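You operate a simulated robot arm through the tools that you are given. There is no shell and no other tool.

You run a simulated robot arm. Do the job below in one go: nothing can be reset, and whatever is moved stays where it is left.

JOB
Dust the orange filter off with air on the nozzle stand, at the teal card's pressure.
Fine: leave the filter there and the pressure knob as set; shut the air valve, then vent the line to 0.

Only the result counts: the job must be done as asked and must still hold three seconds after the hand-in. Knocking over, shifting, dropping, spilling or breaking anything else fails it.

ROBOT AND FRAMES
A 7-joint arm with a two-finger parallel gripper, fixed in place. Base frame: the origin is on the floor under the middle of its stand, x ahead of it, y to its left, z up; the work surface is at about z = 0.85. Lengths are in m, angles in degrees, forces in N, time in s.
With the tool pointing down near the work surface it reaches from about 0.1 to 0.64 m from the base axis. Its first joint turns from -66.0 to 66.0 degrees. Payload 1.57 kg.
The TCP is the grasp point between the finger pads, 0.03 m short of the fingertips. In the tool frame z runs along the fingers and y along their closing line. The gripper opens to 0.08 m. The fingers are 0.017 m wide and 0.012 m thick; the gripper's body (0.04 by 0.082 m) begins 0.08 m behind the TCP.
Orientation is told as [roll, pitch, yaw] about the base's x, y, z axes, in that order, counted from this pose: with the fingers straight down and closing along the base's y, the tool's x points along the base's -x, its y along +y and its z along -z.

CONTROLS
- The arm moves only by the tool drive_tool. Its arguments are lists of equal length, an entry for each row: "grip": the gripper command, from -1 (fully open) to 1 (shut), values between in proportion; "linear": the shift along the tool's x, y, z in mm, a list of three; "dr": the turn, a rotation vector about the tool's x, y, z in degrees, a list of three. In form: {"grip": [grip, ...], "linear": [[dx, dy, dz], ...], "dr": [[ax, ay, az], ...]}. A call has 1 to 20 rows; each row shifts and turns the commanded pose from where the row before left it, along the tool's axes as they then stand. A row lasts 0.2 s, in which the tool goes at most 0.05 m and 8.6 degrees; a call with a longer step from one row to the next is refused whole, and so is a gripper value outside its range. Where a pose cannot be reached the arm comes as near as it can. A force on the tool above 60 N (or 10 N above the force at the start of the call, whichever is more), or a blocked arm, ends the call early, and 0.2 s more pass. The fingers move at their own pace (about 0.072 m/s each) and stop on an object; they squeeze with about 23 N. The grip force told is the motor's: it shows also when the fingers shut on nothing. Time passes only in rows, and 0.2 s behind the last, so rows that do not move let the fingers close. The reply holds the time, the measured pose of the TCP, the force on the tool along the base axes, the opening and the grip force, in the units named above and with some noise, with the torque about the TCP (base axes, N m) and any sound that the robot's microphone picked up, and new pictures: "pictures" is both (left out), scene, wrist or none.
- Cameras (640 x 400 px; columns grow to the right, rows downward): "scene" is fixed at [0.041, 0.4351, 1.4181]; the picture's right is [-0.74, -0.67, 0.00], its down [-0.44, 0.48, -0.76] and it looks along [0.51, -0.56, -0.65] (base axes); focal length 214 px, centre (320, 200). "wrist" rides on the gripper at [0.072, -0.007, -0.122] in the tool frame; the picture's right is [0.09, 1.00, 0.00], its down [-0.84, 0.08, -0.54] and it looks along [-0.54, 0.05, 0.84] (tool axes); focal length 238 px, centre (320, 200). There is no depth. A picture from a camera that has moved, and an enlarged one, comes with that camera's place and axes in the base frame and with its lens. The place of the scene camera against the robot may be out by one fixed shift of up to 0.018 m in any direction.
- inspect(camera, box): a new picture of the part [left, top, right, bottom] of that camera's present view, enlarged. No time passes.
- close_job(): hands the job in; it is judged then, once.

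Places have to be worked out from the pictures, the camera data and where the tool is seen. Open the gripper and draw the arm clear of the work before you hand the job in, unless the task says otherwise.

The tools are called after "Emit:" as a command line: name --argument value ..., lists and objects as JSON in quotes. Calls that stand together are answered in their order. drive_tool: Moves the arm, as the interface text tells. Its arguments: {"type":"object","properties":{"grip":{"type":"array","items":{"type":"number"}},"linear":{"type":"array","items":{"type":"array","items":{"type":"number"}}},"dr":{"type":"array","items":{"type":"array","items":{"type":"number"}}},"pictures":{"type":"string","enum":["both","scene","wrist","none"]}},"required":["grip","linear","dr"]} The other tools are called the same way: inspect (camera, box) takes an enlarged picture of a part of a camera's view; close_job () hands the job in.

At the start:

```text
time: 0.0
ee_pos: [0.3583, 0.1477, 1.2456]
ee_rot: [0.0, 0.0, 0.1]
wrist_force: [-0.2, -0.5, 0.1]
torque: [-0.06, -0.01, -0.01]
opening: 0.0799
grasp_force: 0.1
```

scene: 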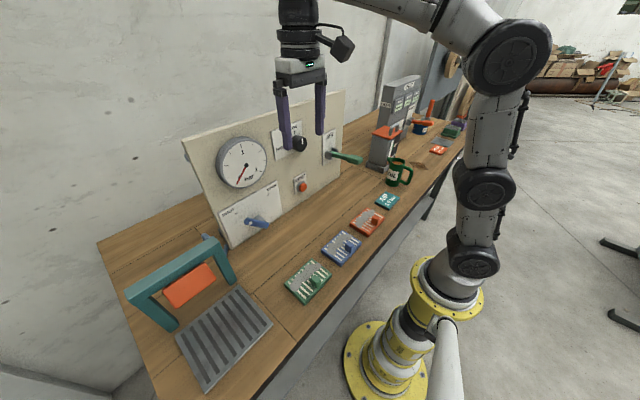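
wrist: 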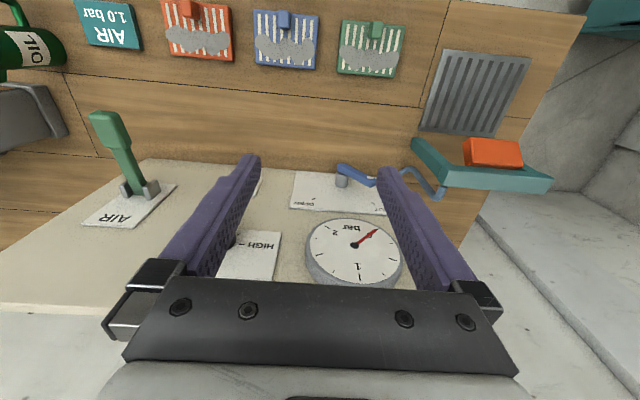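

I start by looking closely at the panel, the cards and the filters in both pictures, before moving anything.

Emit:
inspect --camera "scene" --box '[180, 90, 380, 250]'

Emit:
inspect --camera "scene" --box '[270, 150, 470, 310]'

Emit:
inspect --camera "wrist" --box '[60, 0, 420, 290]'

Emit:
inspect --camera "wrist" --box '[280, 40, 580, 290]'

Emit:
inspect --camera "scene" --box '[90, 200, 330, 400]'

```text
2.50 times, centred on (280, 170) of scene
camera zoom: at [0.041, 0.4351, 1.4181], right [-0.74, -0.67, 0.0], down [-0.44, 0.48, -0.76], along [0.51, -0.56, -0.65], focal length 536 px, centre (420, 275)
```

zoom: 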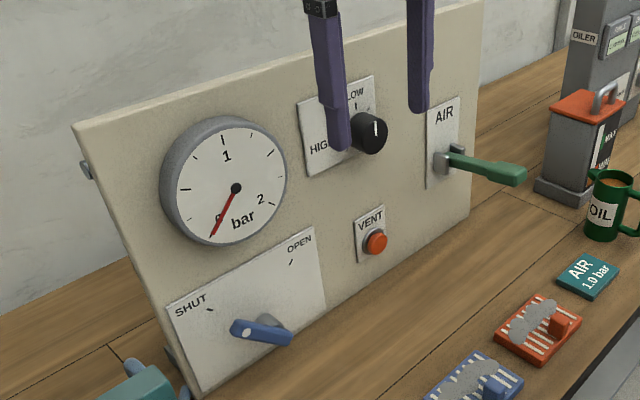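

```text
2.50 times, centred on (370, 230) of scene
camera zoom: at [0.041, 0.4351, 1.4181], right [-0.74, -0.67, 0.0], down [-0.44, 0.48, -0.76], along [0.51, -0.56, -0.65], focal length 536 px, centre (195, 125)
```

zoom: 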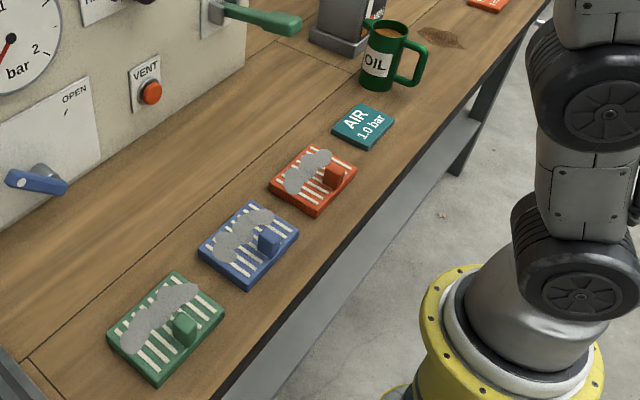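

```text
1.38 times, centred on (240, 145) of wrist
camera zoom: at [0.2876, 0.1405, 1.3688], right [-0.09, 1.0, 0.0], down [0.84, 0.08, 0.54], along [0.54, 0.05, -0.84], focal length 329 px, centre (430, 276)
```

zoom: 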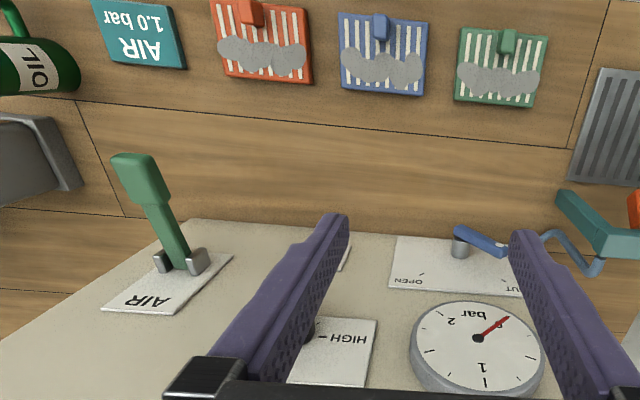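

```text
1.60 times, centred on (430, 165) of wrist
camera zoom: at [0.2876, 0.1405, 1.3688], right [-0.09, 1.0, 0.0], down [0.84, 0.08, 0.54], along [0.54, 0.05, -0.84], focal length 381 px, centre (144, 256)
```

zoom: 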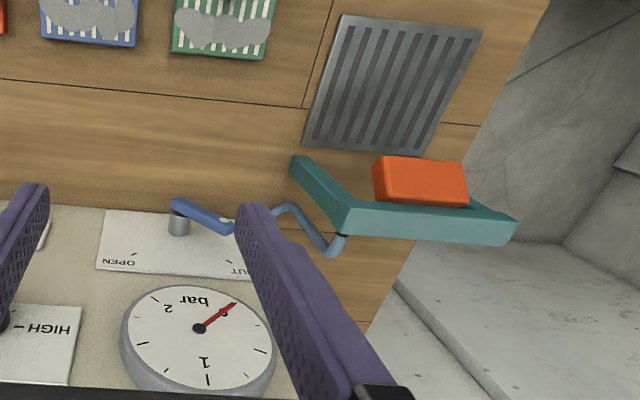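

```text
2.00 times, centred on (210, 300) of scene
camera zoom: at [0.041, 0.4351, 1.4181], right [-0.74, -0.67, 0.0], down [-0.44, 0.48, -0.76], along [0.51, -0.56, -0.65], focal length 429 px, centre (540, 0)
```

zoom: 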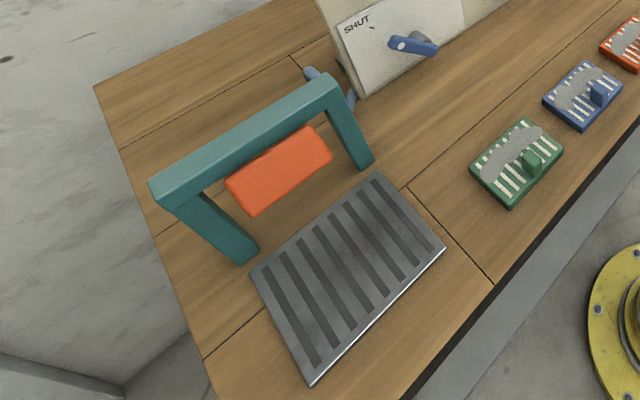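

I look further along the bench for other cards or controls that could matter.

Emit:
inspect --camera "scene" --box '[360, 60, 480, 160]'

Emit:
inspect --camera "scene" --box '[240, 190, 290, 240]'

Emit:
inspect --camera "scene" --box '[205, 130, 275, 190]'

Emit:
inspect --camera "scene" --box '[300, 110, 380, 190]'

Emit:
inspect --camera "scene" --box '[260, 110, 320, 200]'

```text
4.00 times, centred on (420, 110) of scene
camera zoom: at [0.041, 0.4351, 1.4181], right [-0.74, -0.67, 0.0], down [-0.44, 0.48, -0.76], along [0.51, -0.56, -0.65], focal length 858 px, centre (-80, 560)
```

zoom: 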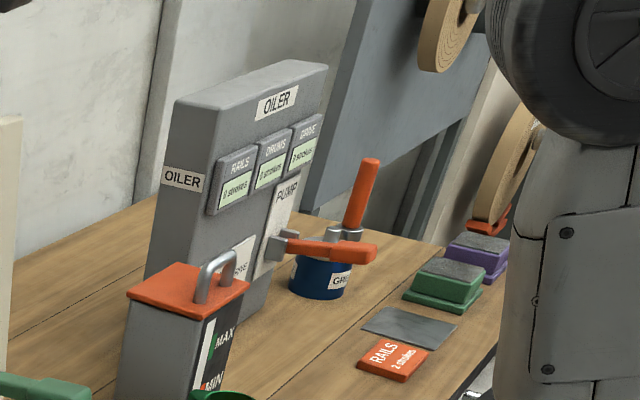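

```text
8.00 times, centred on (265, 215) of scene
camera zoom: at [0.041, 0.4351, 1.4181], right [-0.74, -0.67, 0.0], down [-0.44, 0.48, -0.76], along [0.51, -0.56, -0.65], focal length 1716 px, centre (760, 80)
```

zoom: 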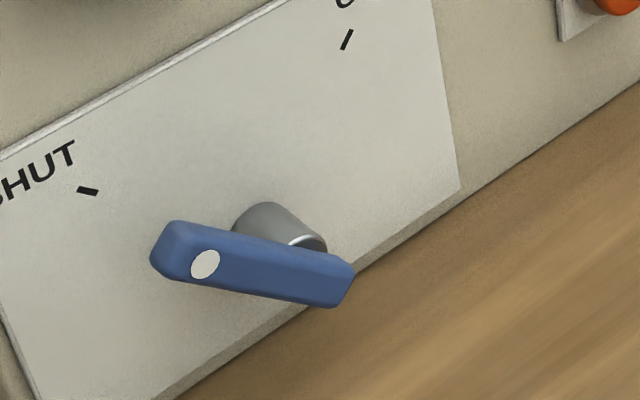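

```text
6.67 times, centred on (240, 160) of scene
camera zoom: at [0.041, 0.4351, 1.4181], right [-0.74, -0.67, 0.0], down [-0.44, 0.48, -0.76], along [0.51, -0.56, -0.65], focal length 1430 px, centre (853, 467)
```

zoom: 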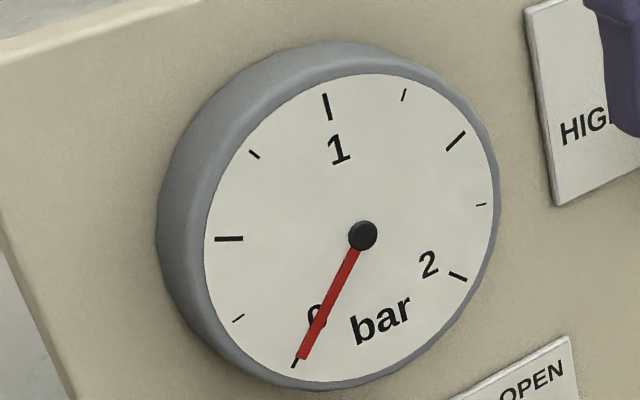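

```text
5.00 times, centred on (340, 150) of scene
camera zoom: at [0.041, 0.4351, 1.4181], right [-0.74, -0.67, 0.0], down [-0.44, 0.48, -0.76], along [0.51, -0.56, -0.65], focal length 1072 px, centre (220, 450)
```

zoom: 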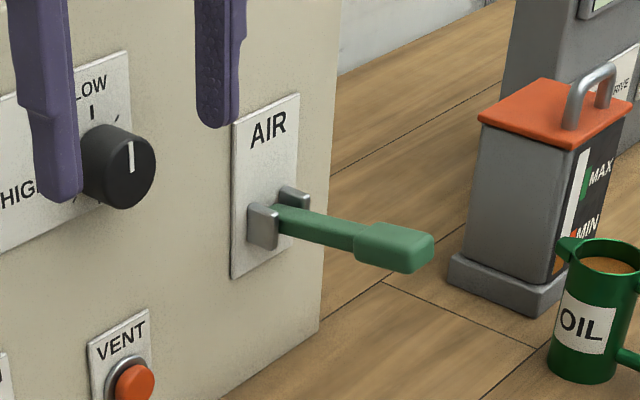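

```text
4.44 times, centred on (290, 155) of scene
camera zoom: at [0.041, 0.4351, 1.4181], right [-0.74, -0.67, 0.0], down [-0.44, 0.48, -0.76], along [0.51, -0.56, -0.65], focal length 953 px, centre (453, 400)
```

zoom: 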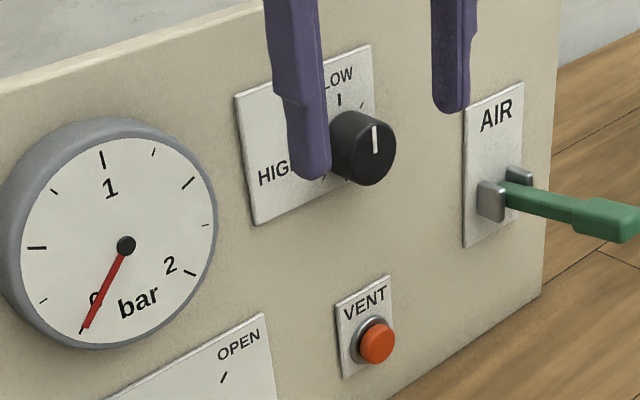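

The teal card reads AIR 1.0 bar. The panel carries a gauge (0–2 bar), a pressure knob, an AIR lever, a blue SHUT/OPEN handle and a VENT button. I put the orange filter at about (0.28, -0.075) and the grille under the nozzle at about (0.34, 0.45). I draw back and tilt the wrist camera for a head-on look at the panel.

Emit:
drive_tool --grip '[-1, -1, -1, -1, -1, -1, -1, -1, -1, -1, -1, -1]' --linear '[[14, -10, 34], [14, -10, 34], [14, -10, 34], [14, -10, 34], [14, -10, 34], [0, 0, 0], [0, 0, 0], [0, 0, 0], [0, 0, 0], [0, 0, 0], [0, 0, 0], [0, 0, 0]]' --dr '[[0, 0, 0], [0, 0, 0], [0, 0, 0], [0, 0, 0], [0, 0, 0], [0, -8.14, 0], [0, -8.14, 0], [0, -8.14, 0], [0, -8.14, 0], [0, -8.14, 0], [0, -8.14, 0], [0, -8.14, 0]]' --pictures "both"

```text
time: 2.6
ee_pos: [0.2893, 0.0983, 1.0759]
ee_rot: [-0.1, -57.0, 0.0]
wrist_force: [-0.7, -0.7, 1.3]
torque: [0.01, 0.01, 0.01]
opening: 0.0799
grasp_force: 0.0
camera wrist: at [0.1482, 0.0904, 1.0831], right [-0.05, 1.0, -0.08], down [0.0, 0.08, 1.0], along [1.0, 0.05, 0.0], focal length 238 px, centre (320, 200)
```

scene: 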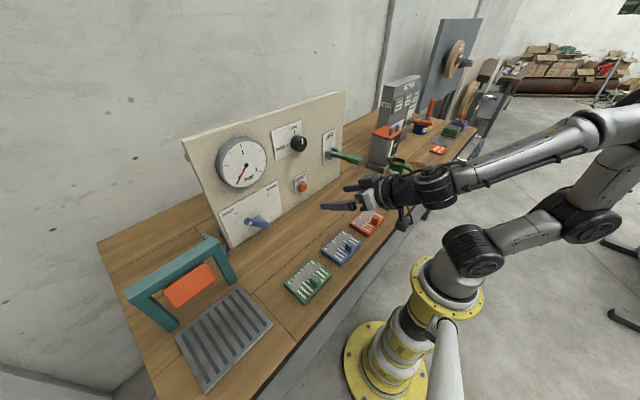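
wrist: 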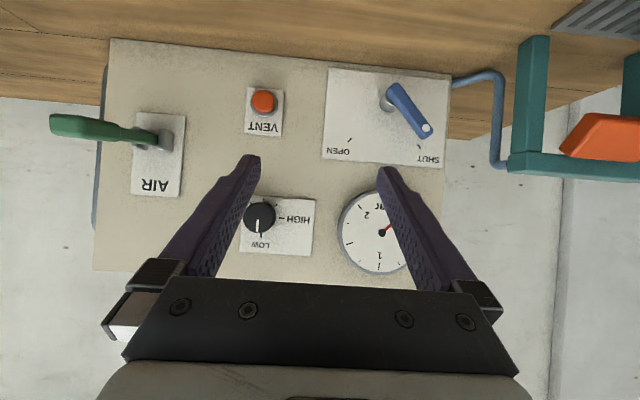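

Now I have a head-on view, though upside down. I zoom in on each control.

Emit:
inspect --camera "wrist" --box '[310, 50, 470, 180]'

Emit:
inspect --camera "wrist" --box '[230, 160, 390, 290]'

Emit:
inspect --camera "wrist" --box '[40, 60, 300, 220]'

Emit:
inspect --camera "wrist" --box '[440, 0, 640, 200]'

Emit:
inspect --camera "scene" --box '[260, 110, 340, 210]'

```text
3.08 times, centred on (390, 115) of wrist
camera zoom: at [0.1482, 0.0904, 1.0831], right [-0.05, 1.0, -0.08], down [0.0, 0.08, 1.0], along [1.0, 0.05, 0.0], focal length 733 px, centre (105, 462)
```

zoom: 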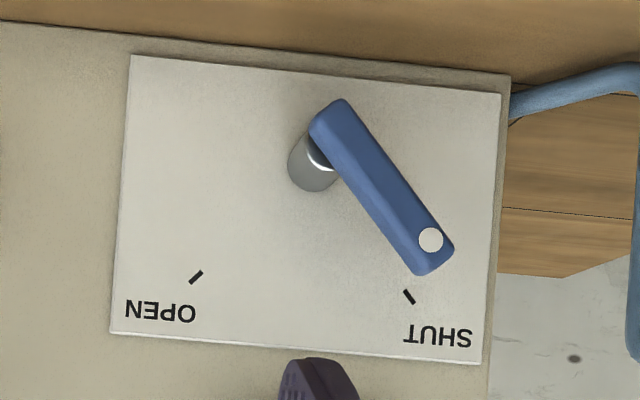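

```text
3.08 times, centred on (310, 225) of wrist
camera zoom: at [0.1482, 0.0904, 1.0831], right [-0.05, 1.0, -0.08], down [0.0, 0.08, 1.0], along [1.0, 0.05, 0.0], focal length 733 px, centre (351, 123)
```

zoom: 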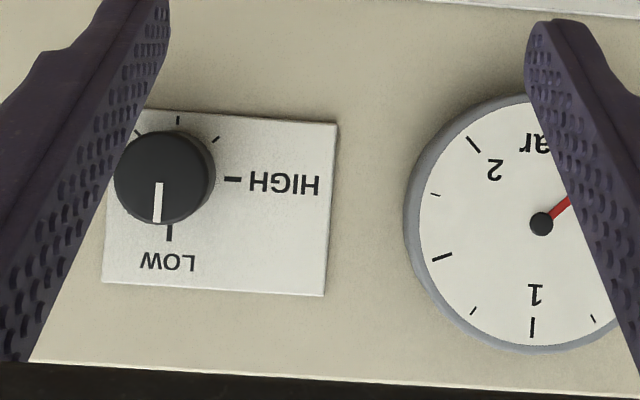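

```text
2.46 times, centred on (170, 140) of wrist
camera zoom: at [0.1482, 0.0904, 1.0831], right [-0.05, 1.0, -0.08], down [0.0, 0.08, 1.0], along [1.0, 0.05, 0.0], focal length 587 px, centre (689, 348)
```

zoom: 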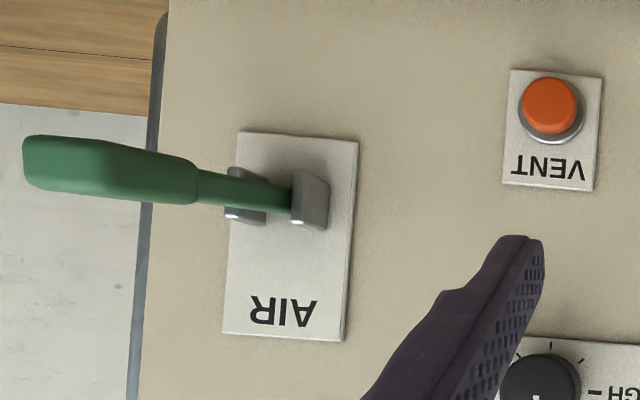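

```text
2.00 times, centred on (540, 100) of wrist
camera zoom: at [0.1482, 0.0904, 1.0831], right [-0.05, 1.0, -0.08], down [0.0, 0.08, 1.0], along [1.0, 0.05, 0.0], focal length 477 px, centre (-120, 400)
```

zoom: 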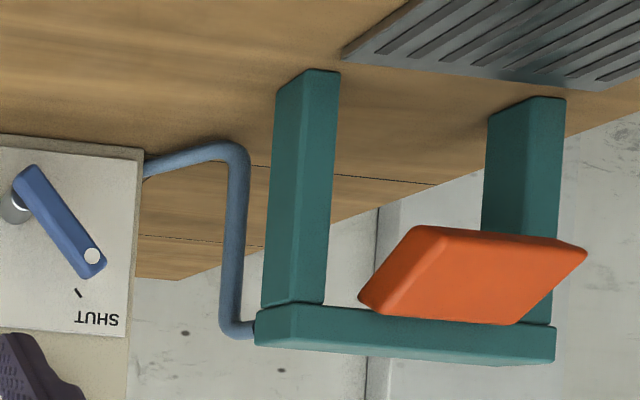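

```text
4.00 times, centred on (300, 160) of scene
camera zoom: at [0.041, 0.4351, 1.4181], right [-0.74, -0.67, 0.0], down [-0.44, 0.48, -0.76], along [0.51, -0.56, -0.65], focal length 858 px, centre (400, 360)
```

zoom: 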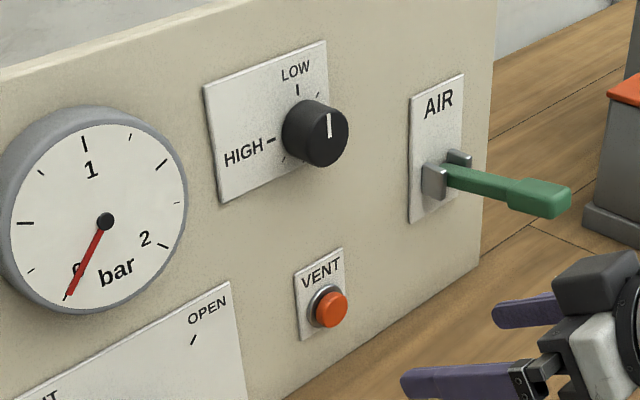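

The valve handle rests at SHUT, with OPEN 90° clockwise. The knob sits at LOW and turns clockwise to HIGH, and the gauge reads 0. I put the handle's pivot near (y 0.205, z 0.91) with its tip near (0.255, 0.97) at x≈0.485. I shut the fingers and move to the handle's left side, clear of the gantry.

Emit:
drive_tool --grip '[1, 1, 1, 1, 1, 1, 1]' --linear '[[-3.5, 32, 19], [-3.5, 32, 19], [-3.5, 32, 19], [-3.5, 32, 19], [-3.5, 32, 19], [-3.5, 30, 19], [0, 0, 0]]' --dr '[[0, 0, 0], [0, 0, 0], [0, 0, 0], [0, 0, 0], [0, 0, 0], [0, 0, 0], [0, 0, 0]]' --pictures "both"

```text
time: 4.2
ee_pos: [0.3962, 0.2873, 1.0315]
ee_rot: [-0.1, -57.1, -0.1]
wrist_force: [0.4, -0.1, -0.2]
torque: [-0.01, 0.02, 0.0]
opening: 0.0
grasp_force: 21.5
camera wrist: at [0.2552, 0.28, 1.0378], right [-0.05, 1.0, -0.08], down [0.0, 0.08, 1.0], along [1.0, 0.05, -0.01], focal length 238 px, centre (320, 200)
```

scene: 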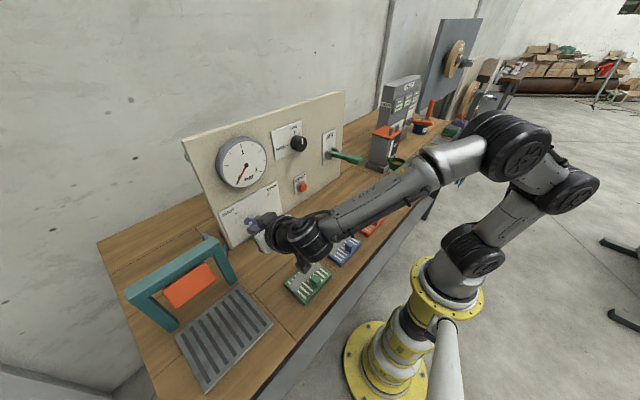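
wrist: 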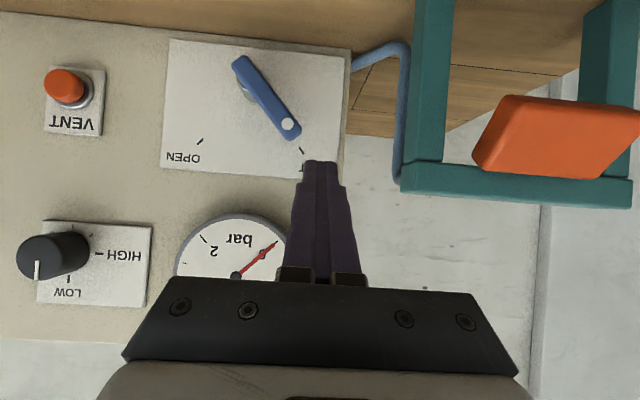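

The two wrist views put the handle's dot near (0.483, 0.255, 0.968) and its pivot near (0.21, 0.917) in y, z. I now advance the shut fingers to the left of the handle at handle depth.

Emit:
drive_tool --grip '[1, 1, 1, 1]' --linear '[[2.9, 1, 38], [2.9, 1, 38], [2.9, 1, 38], [0, 0, 0]]' --dr '[[0, 0, 0], [0, 0, 0], [0, 0, 0], [0, 0, 0]]' --pictures "both"

```text
time: 5.2
ee_pos: [0.4885, 0.2908, 0.9656]
ee_rot: [0.0, -57.0, 0.0]
wrist_force: [0.9, 1.5, 0.9]
torque: [-0.01, 0.03, 0.01]
opening: 0.0
grasp_force: 21.4
camera wrist: at [0.3476, 0.2841, 0.9711], right [-0.05, 1.0, -0.08], down [0.0, 0.08, 1.0], along [1.0, 0.05, -0.01], focal length 238 px, centre (320, 200)
```

scene: 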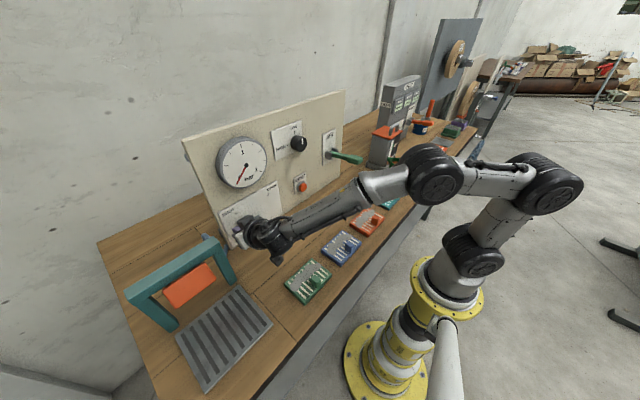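
wrist: 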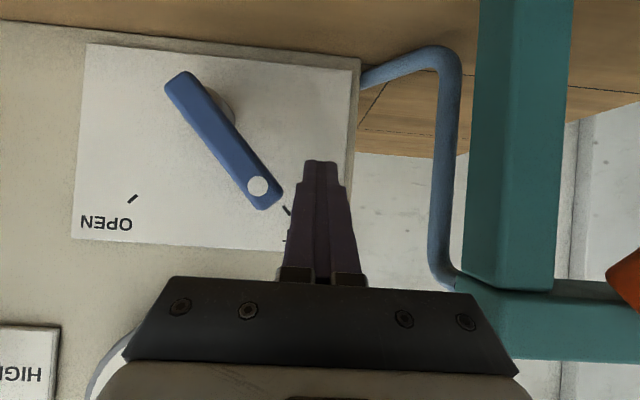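

The fingers sit just left of the handle at its depth. I push it toward -y, clockwise toward OPEN, in small steps.

Emit:
drive_tool --grip '[1, 1, 1, 1, 1]' --linear '[[0, -15, 0], [0, -15, 0], [0, -15, 0], [0, -15, 0], [0, -15, 0]]' --dr '[[0, 0, 0], [0, 0, 0], [0, 0, 0], [0, 0, 0], [0, 0, 0]]' --pictures "wrist"

```text
time: 6.2
ee_pos: [0.4894, 0.2452, 0.9809]
ee_rot: [2.0, -58.6, -1.2]
wrist_force: [-20.8, 2.6, 6.6]
torque: [-0.14, -0.17, -0.35]
opening: 0.0
grasp_force: 21.3
stopped in row 4: the force on the tool passed its limit at 62 N (the readings are from after the stop); the commanded pose is now the measured one
camera wrist: at [0.3485, 0.2365, 0.9839], right [-0.06, 1.0, -0.06], down [-0.03, 0.06, 1.0], along [1.0, 0.06, 0.02], focal length 238 px, centre (320, 200)
```

wrist: 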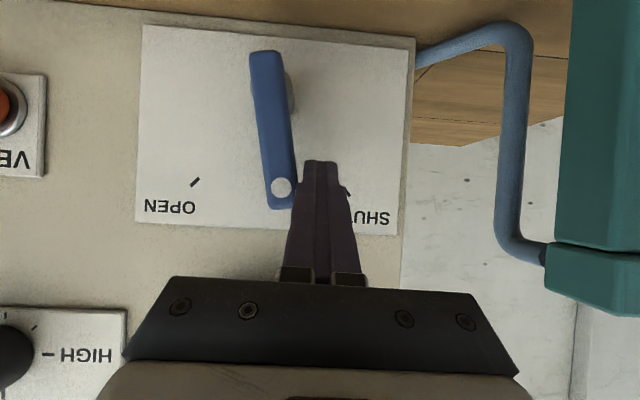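

The handle has turned to nearly upright, but the force limit tripped. I check the scene for any unwanted contact before going on.

Emit:
inspect --camera "scene" --box '[180, 130, 420, 310]'

Emit:
inspect --camera "wrist" --box '[220, 20, 400, 240]'

```text
2.22 times, centred on (300, 220) of scene
camera zoom: at [0.0403, 0.4351, 1.4182], right [-0.74, -0.67, 0.0], down [-0.43, 0.48, -0.76], along [0.51, -0.56, -0.65], focal length 477 px, centre (364, 156)
```

zoom: 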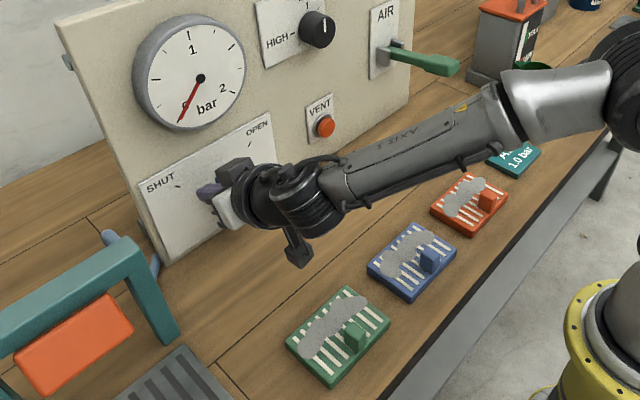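

```text
1.82 times, centred on (310, 130) of wrist
camera zoom: at [0.3485, 0.2365, 0.9839], right [-0.06, 1.0, -0.06], down [-0.03, 0.06, 1.0], along [1.0, 0.06, 0.02], focal length 433 px, centre (338, 327)
```

zoom: 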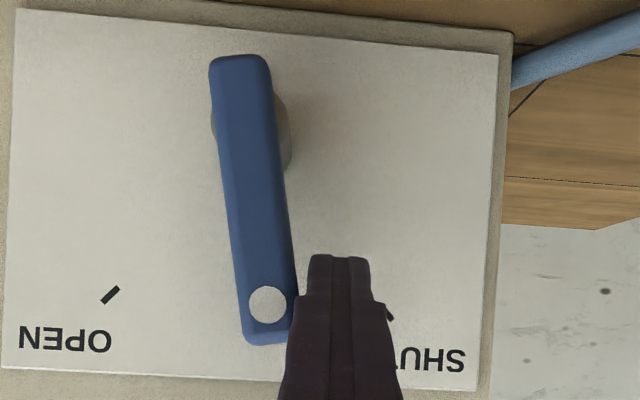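

Only the handle is in contact, and it now points about 10° left of straight up. I keep pushing in smaller steps, working slightly lower on the handle.

Emit:
drive_tool --grip '[1, 1, 1, 1, 1, 1]' --linear '[[1.7, -7, 1.1], [1.7, -7, 1.1], [1.7, -7, 1.1], [1.7, -7, 1.1], [1.7, -7, 1.1], [0, 0, 0]]' --dr '[[0, 0, 0], [0, 0, 0], [0, 0, 0], [0, 0, 0], [0, 0, 0], [0, 0, 0]]' --pictures "both"

```text
time: 6.8
ee_pos: [0.4906, 0.2359, 0.9828]
ee_rot: [3.1, -59.2, -1.8]
wrist_force: [-28.5, 0.5, 8.6]
torque: [-0.13, -0.33, -0.41]
opening: 0.0
grasp_force: 20.4
stopped in row 3: the force on the tool passed its limit at 63 N (the readings are from after the stop); the commanded pose is now the measured one
camera wrist: at [0.3488, 0.2267, 0.9847], right [-0.06, 1.0, -0.05], down [-0.04, 0.05, 1.0], along [1.0, 0.07, 0.03], focal length 238 px, centre (320, 200)
```

scene: 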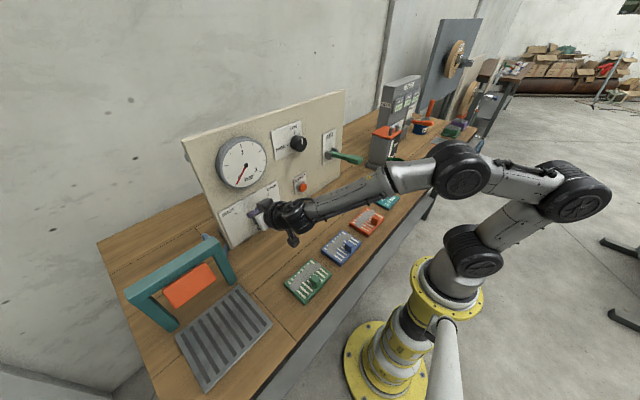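
wrist: 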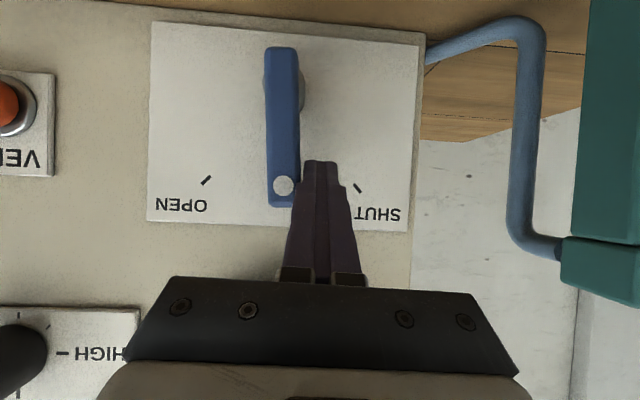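

The torque suggests the handle's end has caught on the step of the closed finger: the reaction runs back along the finger. I back off to the left and retreat, square up the tool, and open the fingers so I can move the handle with the flat inner pad instead.

Emit:
drive_tool --grip '[1, 1, 1, 1, 1, 1, -0.4, -0.4, -0.4]' --linear '[[0, 8, 0], [0, 8, 0], [0, 0, -25], [0, 0, -35], [0, 0, 0], [0, 0, 0], [0, 0, 0], [0, 0, 0], [0, 0, 0]]' --dr '[[0, 0, 0], [0, 0, 0], [0, 0, 0], [0, 0, 0], [1.55, 0, -0.92], [0, -7.9, 0], [0, -7.9, 0], [0, 0, 0], [0, 0, 0]]' --pictures "both"

```text
time: 8.8
ee_pos: [0.4389, 0.2494, 1.0159]
ee_rot: [-0.5, -75.0, 0.4]
wrist_force: [-0.2, 0.1, 0.7]
torque: [-0.03, -0.03, -0.03]
opening: 0.056
grasp_force: 0.1
camera wrist: at [0.3042, 0.2427, 0.978], right [-0.02, 1.0, -0.09], down [-0.31, 0.08, 0.95], along [0.95, 0.05, 0.3], focal length 238 px, centre (320, 200)
```

scene: 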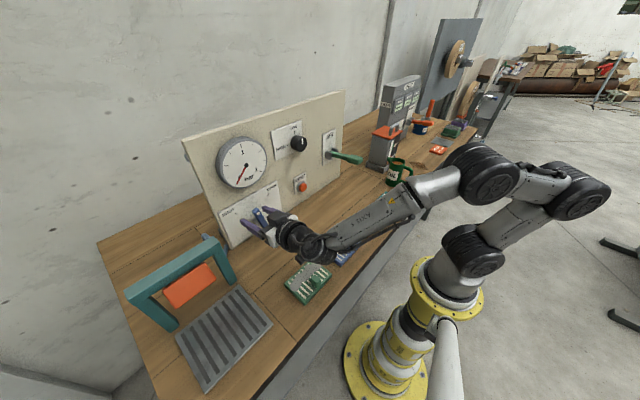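
wrist: 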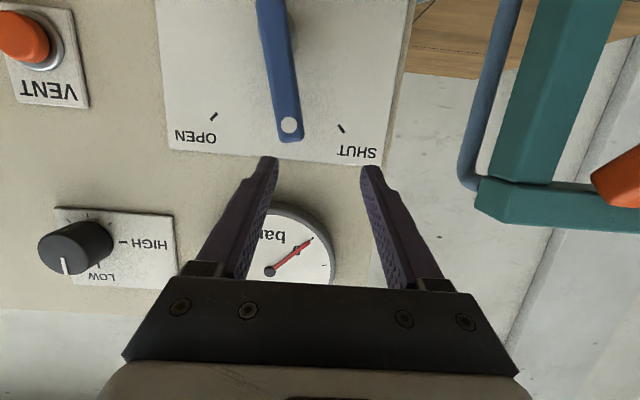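

The handle still points about 12° left of up. I straddle it with the open fingers at z≈0.968, where the inner pads are smooth.

Emit:
drive_tool --grip '[-0.4, -0.4, -0.4, -0.4, -0.4]' --linear '[[24.5, -15.5, 1.4], [24.5, -15.5, 1.4], [-6.5, 0, 24], [-6.5, 0, 24], [0, 0, 0]]' --dr '[[0, 0, 0], [0, 0, 0], [0, 0, 0], [0, 0, 0], [0, 0, 0]]' --pictures "wrist"

```text
time: 10.0
ee_pos: [0.4789, 0.2179, 0.9655]
ee_rot: [-0.6, -74.9, 0.4]
wrist_force: [-0.5, -0.5, -0.4]
torque: [-0.03, -0.03, 0.0]
opening: 0.0561
grasp_force: 0.1
camera wrist: at [0.3436, 0.211, 0.9285], right [-0.02, 1.0, -0.09], down [-0.31, 0.08, 0.95], along [0.95, 0.05, 0.3], focal length 238 px, centre (320, 200)
```

wrist: 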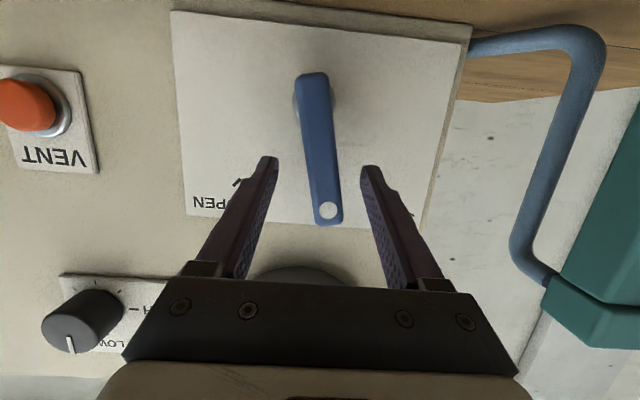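

The handle is between the pads. I push toward -y with the left finger's inner face.

Emit:
drive_tool --grip '[-0.4, -0.4, -0.4, -0.4, -0.4, -0.4]' --linear '[[0, -8, 0], [0, -8, 0], [0, -8, 0], [0, -8, 0], [0, -8, 0], [0, 0, 0]]' --dr '[[0, 0, 0], [0, 0, 0], [0, 0, 0], [0, 0, 0], [0, 0, 0], [0, 0, 0]]' --pictures "both"

```text
time: 11.4
ee_pos: [0.479, 0.1784, 0.9657]
ee_rot: [-0.7, -74.9, 0.4]
wrist_force: [0.4, 0.6, -0.2]
torque: [-0.01, -0.02, 0.04]
opening: 0.0563
grasp_force: 0.1
camera wrist: at [0.3427, 0.1717, 0.9294], right [-0.02, 1.0, -0.09], down [-0.3, 0.08, 0.95], along [0.95, 0.05, 0.3], focal length 238 px, centre (320, 200)
```

scene: 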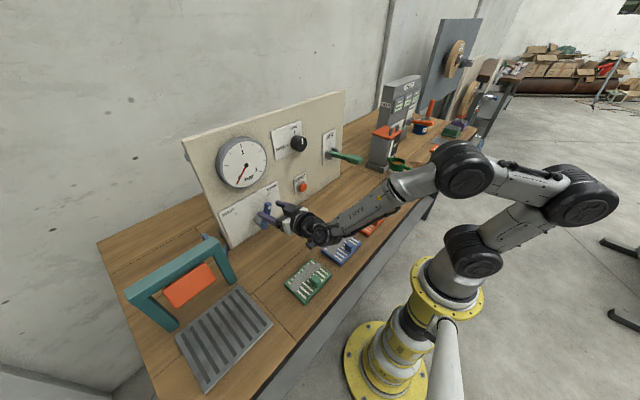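
wrist: 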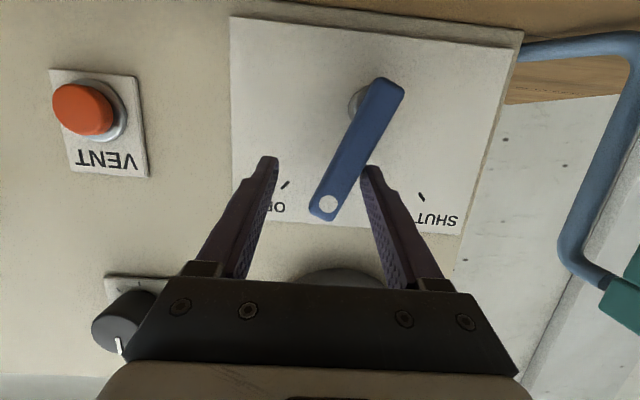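

Now it turns easily, and the handle is about 30° past upright. I push on toward OPEN.

Emit:
drive_tool --grip '[-0.4, -0.4, -0.4, -0.4, -0.4]' --linear '[[0, -7, 0], [0, -6, 0], [0, -5, 0], [0, -4, 0], [0, 0, 0]]' --dr '[[0, 0, 0], [0, 0, 0], [0, 0, 0], [0, 0, 0], [0, 0, 0]]' --pictures "both"

```text
time: 12.6
ee_pos: [0.48, 0.158, 0.968]
ee_rot: [0.0, -75.1, 0.3]
wrist_force: [2.0, 10.7, 6.6]
torque: [0.39, -0.08, 0.27]
opening: 0.065
grasp_force: 5.2
camera wrist: at [0.3443, 0.1497, 0.93], right [-0.02, 1.0, -0.09], down [-0.31, 0.08, 0.95], along [0.95, 0.05, 0.31], focal length 238 px, centre (320, 200)
```

scene: 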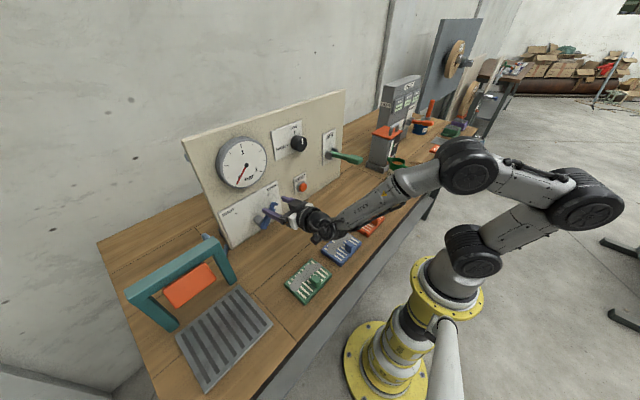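
wrist: 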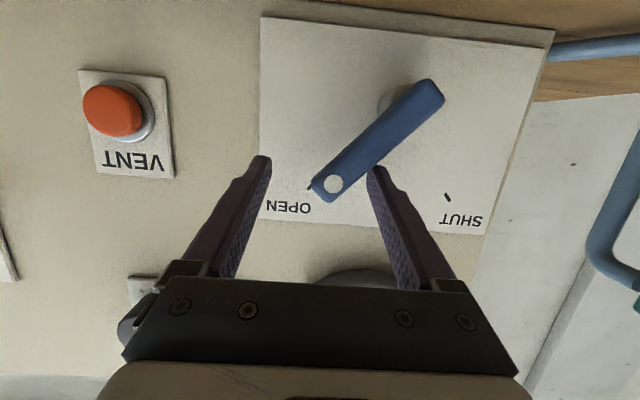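

The handle has met its stop at the OPEN mark: a 10.7 N side force, with the finger pushed back. I check the gauge.

Emit:
inspect --camera "scene" --box '[205, 130, 285, 190]'

Emit:
inspect --camera "scene" --box '[110, 200, 290, 390]'

```text
6.67 times, centred on (245, 160) of scene
camera zoom: at [0.0409, 0.4353, 1.4181], right [-0.74, -0.67, 0.0], down [-0.44, 0.48, -0.76], along [0.51, -0.56, -0.65], focal length 1430 px, centre (820, 467)
```

zoom: 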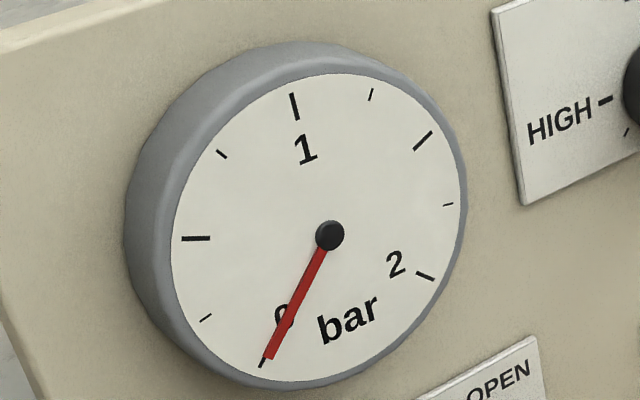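

```text
2.11 times, centred on (200, 295) of scene
camera zoom: at [0.0409, 0.4353, 1.4181], right [-0.74, -0.67, 0.0], down [-0.44, 0.48, -0.76], along [0.51, -0.56, -0.65], focal length 452 px, centre (573, 0)
```

zoom: 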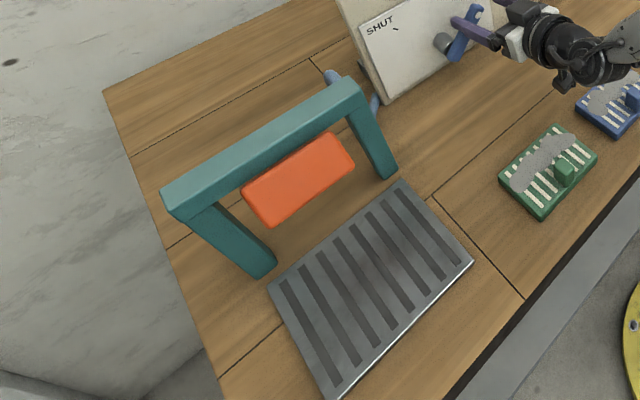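

The valve is at OPEN and the gauge still shows 0 with the knob at LOW. I put the knob's cap at about (0.498, 0.022, 1.115). I release the handle, back away, level the tool and move in front of the knob, pre-turned so there is room to turn clockwise.

Emit:
drive_tool --grip '[-0.4, -0.4, -0.4, -1, -1, -1, -1, -1, -1, -1, -1, -1, -1, -1, -1, -1, -1, -1]' --linear '[[0, 10, 0], [10.4, 0, -38.6], [10.4, 0, -38.6], [0, 0, 0], [0, 0, 0], [-29.4, -28.8, 0], [-29.4, -28.8, 0], [-29.4, -28.8, 0], [-29.4, -28.8, 0], [-29.4, -28.8, 0], [0, 0, 0], [0, 0, 0], [0, 0, 0], [0, 0, 0], [0, 0, 0], [0, 0, 0], [0, 0, 0], [0, 0, 0]]' --dr '[[0, 0, 0], [0, 0, 0], [0, 0, 0], [0, -7.5, 0], [0, -7.5, 0], [0, 0, 0], [0, 0, 0], [0, 0, 0], [0, 0, 0], [0, 0, 0], [0, 0, -8.5], [0, 0, -8.5], [0, 0, -8.5], [0, 0, -8.5], [0, 0, -8.5], [0, 0, -8.5], [0, 0, -8.5], [0, 0, 0]]' --pictures "both"

```text
time: 16.4
ee_pos: [0.3999, 0.0226, 1.1122]
ee_rot: [-89.8, -30.3, 89.6]
wrist_force: [-0.3, 0.7, 0.0]
torque: [-0.02, -0.02, 0.01]
opening: 0.0801
grasp_force: 0.0
camera wrist: at [0.2772, -0.0422, 1.0835], right [0.0, 0.42, -0.91], down [-0.54, 0.76, 0.36], along [0.84, 0.49, 0.23], focal length 238 px, centre (320, 200)
```

scene: 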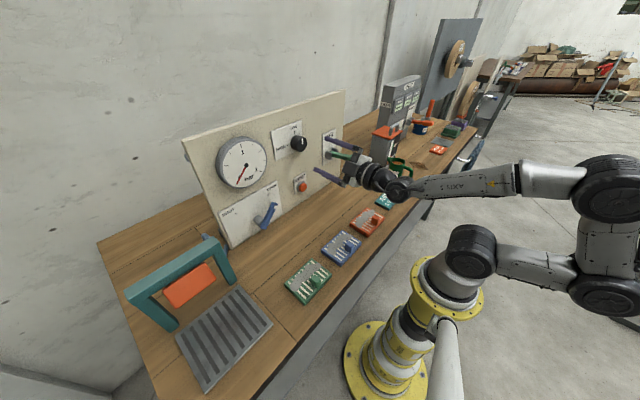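
wrist: 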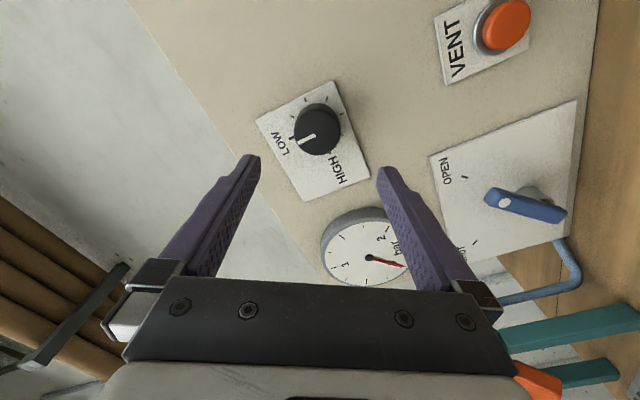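

The pre-turn worked and the knob lies nearly straight ahead. I check the alignment closely.

Emit:
inspect --camera "wrist" --box '[250, 70, 390, 210]'

Emit:
inspect --camera "scene" --box '[260, 110, 400, 210]'

```text
2.86 times, centred on (320, 140) of wrist
camera zoom: at [0.2772, -0.0422, 1.0835], right [0.0, 0.42, -0.91], down [-0.54, 0.76, 0.36], along [0.84, 0.49, 0.23], focal length 681 px, centre (320, 371)
```

zoom: 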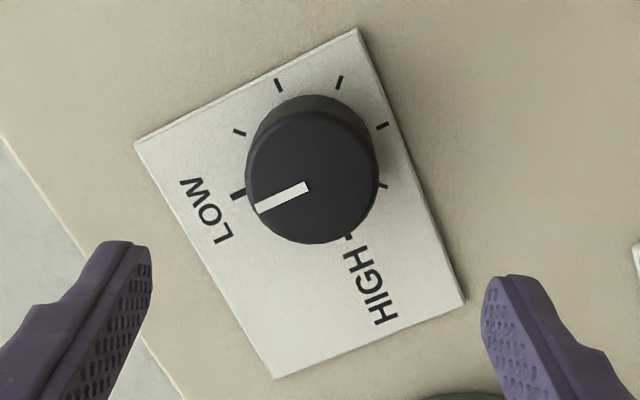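

```text
4.00 times, centred on (330, 160) of scene
camera zoom: at [0.041, 0.4351, 1.4181], right [-0.74, -0.67, 0.0], down [-0.44, 0.48, -0.76], along [0.51, -0.56, -0.65], focal length 858 px, centre (280, 360)
```

zoom: 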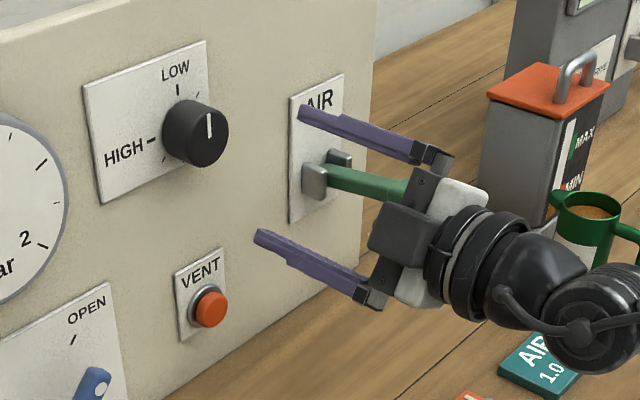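

Combining the views, the cap's centre is near (0.505, 0.0205, 1.116) with a diameter of about 0.044. I advance to x≈0.497 and close on the knob.

Emit:
drive_tool --grip '[-1, -1, -1, -1, 0.5, 1, 1]' --linear '[[0, -4.3, 0], [0, 0, 32.3], [0, 0, 32.3], [0, 0, 32.3], [0, 0, 0], [0, 0, 0], [0, 0, 0]]' --dr '[[0, 0, 0], [0, 0, 0], [0, 0, 0], [0, 0, 0], [0, 0, 0], [0, 0, 0], [0, 0, 0]]' --pictures "both"

```text
time: 18.0
ee_pos: [0.4922, 0.0364, 1.1249]
ee_rot: [-90.4, -30.4, 89.7]
wrist_force: [8.6, -7.1, 11.8]
torque: [-0.19, 0.37, -0.06]
opening: 0.0405
grasp_force: 41.0
out of reach, approached as far as the arm can: row 2, 3, 4
camera wrist: at [0.3704, -0.0283, 1.0932], right [0.01, 0.43, -0.91], down [-0.54, 0.77, 0.35], along [0.84, 0.48, 0.24], focal length 238 px, centre (320, 200)
```

scene: 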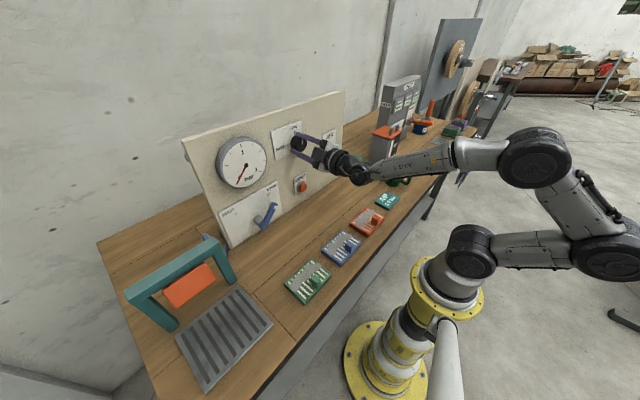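
wrist: 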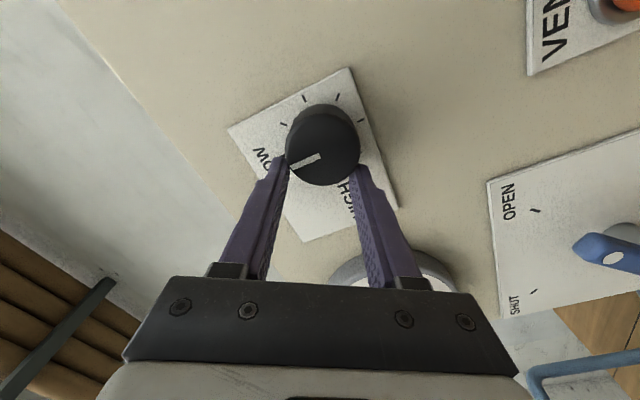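

The arm could not quite reach that pose and the knob is gripped off-centre. I release it, back straight off, and turn back to zero roll to try a better-reachable posture.

Emit:
drive_tool --grip '[-1, -1, -1, -1, -1, -1, -1, -1, -1, -1, -1, -1, -1, -1]' --linear '[[0, 0, 0], [0, 0, 0], [0, 0, -32.3], [0, 0, -32.3], [0, 0, -32.3], [0, 0, 0], [0, 0, 0], [0, 0, 0], [0, 0, 0], [0, 0, 0], [0, 0, 0], [0, 0, 0], [0, 0, 0], [0, 0, 0]]' --dr '[[0, 0, 0], [0, 0, 0], [0, 0, 0], [0, 0, 0], [0, 0, 0], [0, 0, 8.5], [0, 0, 8.5], [0, 0, 8.5], [0, 0, 8.5], [0, 0, 8.5], [0, 0, 8.5], [0, 0, 8.5], [0, 0, 0], [0, 0, 0]]' --pictures "both"

```text
time: 21.0
ee_pos: [0.3962, 0.0384, 1.1228]
ee_rot: [-25.9, -90.0, 25.9]
wrist_force: [-0.1, -0.7, -0.2]
torque: [0.02, 0.02, 0.0]
opening: 0.08
grasp_force: 0.1
camera wrist: at [0.2744, 0.0315, 1.0511], right [0.0, 1.0, -0.09], down [-0.54, 0.08, 0.84], along [0.84, 0.05, 0.54], focal length 238 px, centre (320, 200)
```

scene: 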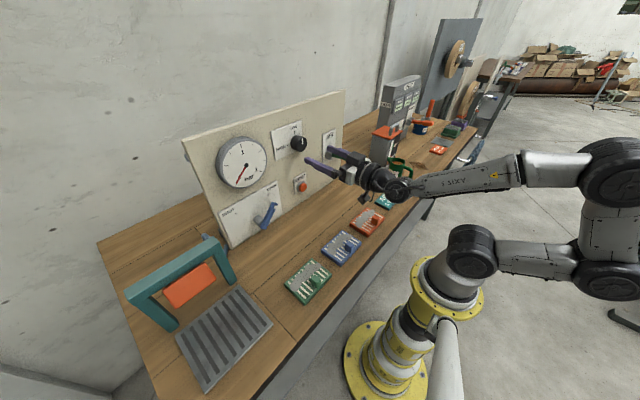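
wrist: 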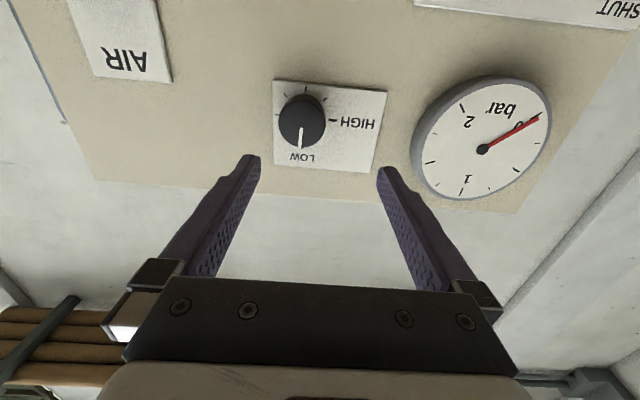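

At zero roll I shift onto the knob's axis and go forward part way to test reach, fingers still short of the knob.

Emit:
drive_tool --grip '[-1, -1, -1, -1]' --linear '[[6.8, -17.9, 0], [0, 0, 25], [0, 0, 25], [0, 0, 0]]' --dr '[[0, 0, 0], [0, 0, 0], [0, 0, 0], [0, 0, 0]]' --pictures "both"

```text
time: 22.0
ee_pos: [0.4446, 0.0305, 1.1165]
ee_rot: [-36.2, -89.9, 35.8]
wrist_force: [-0.6, 0.0, 0.1]
torque: [-0.01, -0.02, 0.04]
opening: 0.0799
grasp_force: 0.0
out of reach, approached as far as the arm can: row 2, 3
camera wrist: at [0.3229, 0.0244, 1.0457], right [0.01, 1.0, -0.09], down [-0.54, 0.08, 0.84], along [0.84, 0.04, 0.54], focal length 238 px, centre (320, 200)
```

scene: 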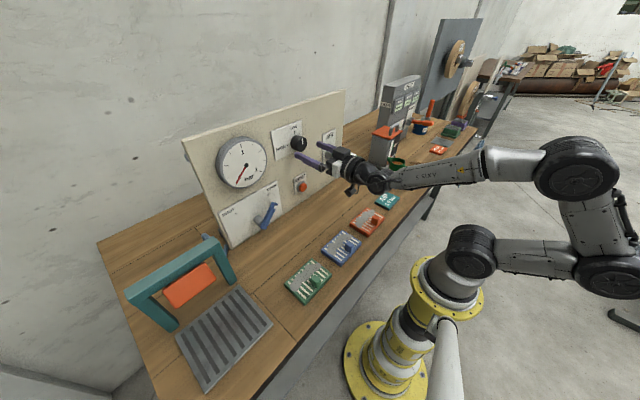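
wrist: 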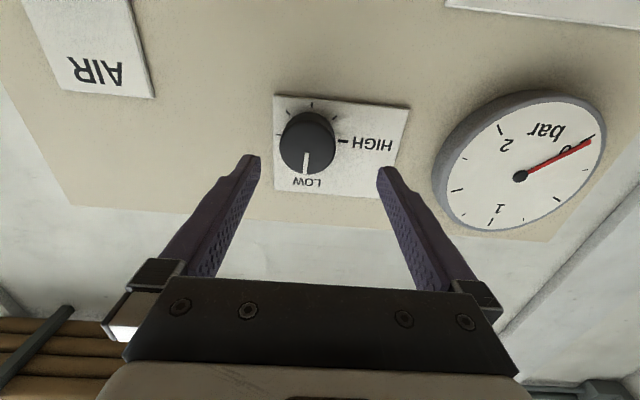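

Forward motion is limited here by the arm's folded-back elbow posture. I retreat and return to a high, tool-down pose, so I can re-enter with the elbow in a better configuration.

Emit:
drive_tool --grip '[-1, -1, -1, -1, -1, -1, -1, -1, -1, -1, -1, -1, -1, -1]' --linear '[[0, 0, -42], [0, 0, -42], [-12, 6, 0], [-11.8, 6, -2.1], [-11.3, 6, -4.1], [-10.4, 6, -6], [-9.2, 6, -7.7], [-7.7, 6, -9.2], [-6, 6, -10.4], [-4.1, 6, -11.3], [-2.1, 6, -11.8], [0, 6, -12], [0, 6, -12], [0, 0, 0]]' --dr '[[0, 0, 0], [0, 0, 0], [0, 8.2, 0], [0, 8.2, 0], [0, 8.2, 0], [0, 8.2, 0], [0, 8.2, 0], [0, 8.2, 0], [0, 8.2, 0], [0, 8.2, 0], [0, 8.2, 0], [0, 8.2, 0], [0, 8, 0], [0, 0, 0]]' --pictures "both"

```text
time: 25.0
ee_pos: [0.3422, 0.0977, 1.2467]
ee_rot: [-0.1, 0.2, -0.1]
wrist_force: [0.6, -1.0, 0.3]
torque: [-0.03, 0.02, -0.03]
opening: 0.0802
grasp_force: 0.0
camera wrist: at [0.271, 0.0905, 1.37], right [-0.09, 1.0, 0.0], down [0.84, 0.08, 0.54], along [0.54, 0.05, -0.84], focal length 238 px, centre (320, 200)
```

scene: 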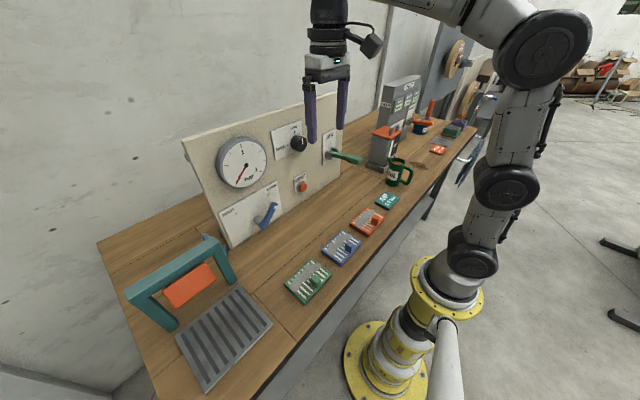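
wrist: 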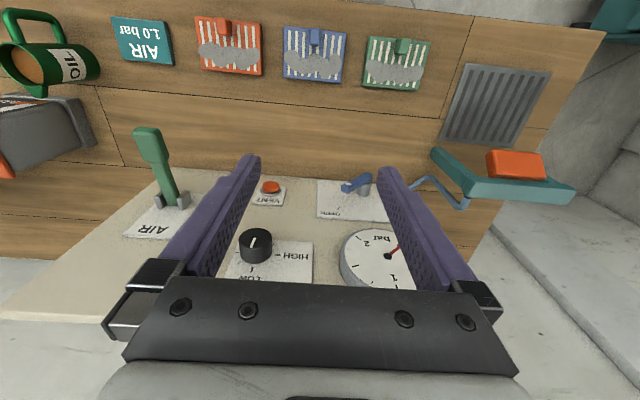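

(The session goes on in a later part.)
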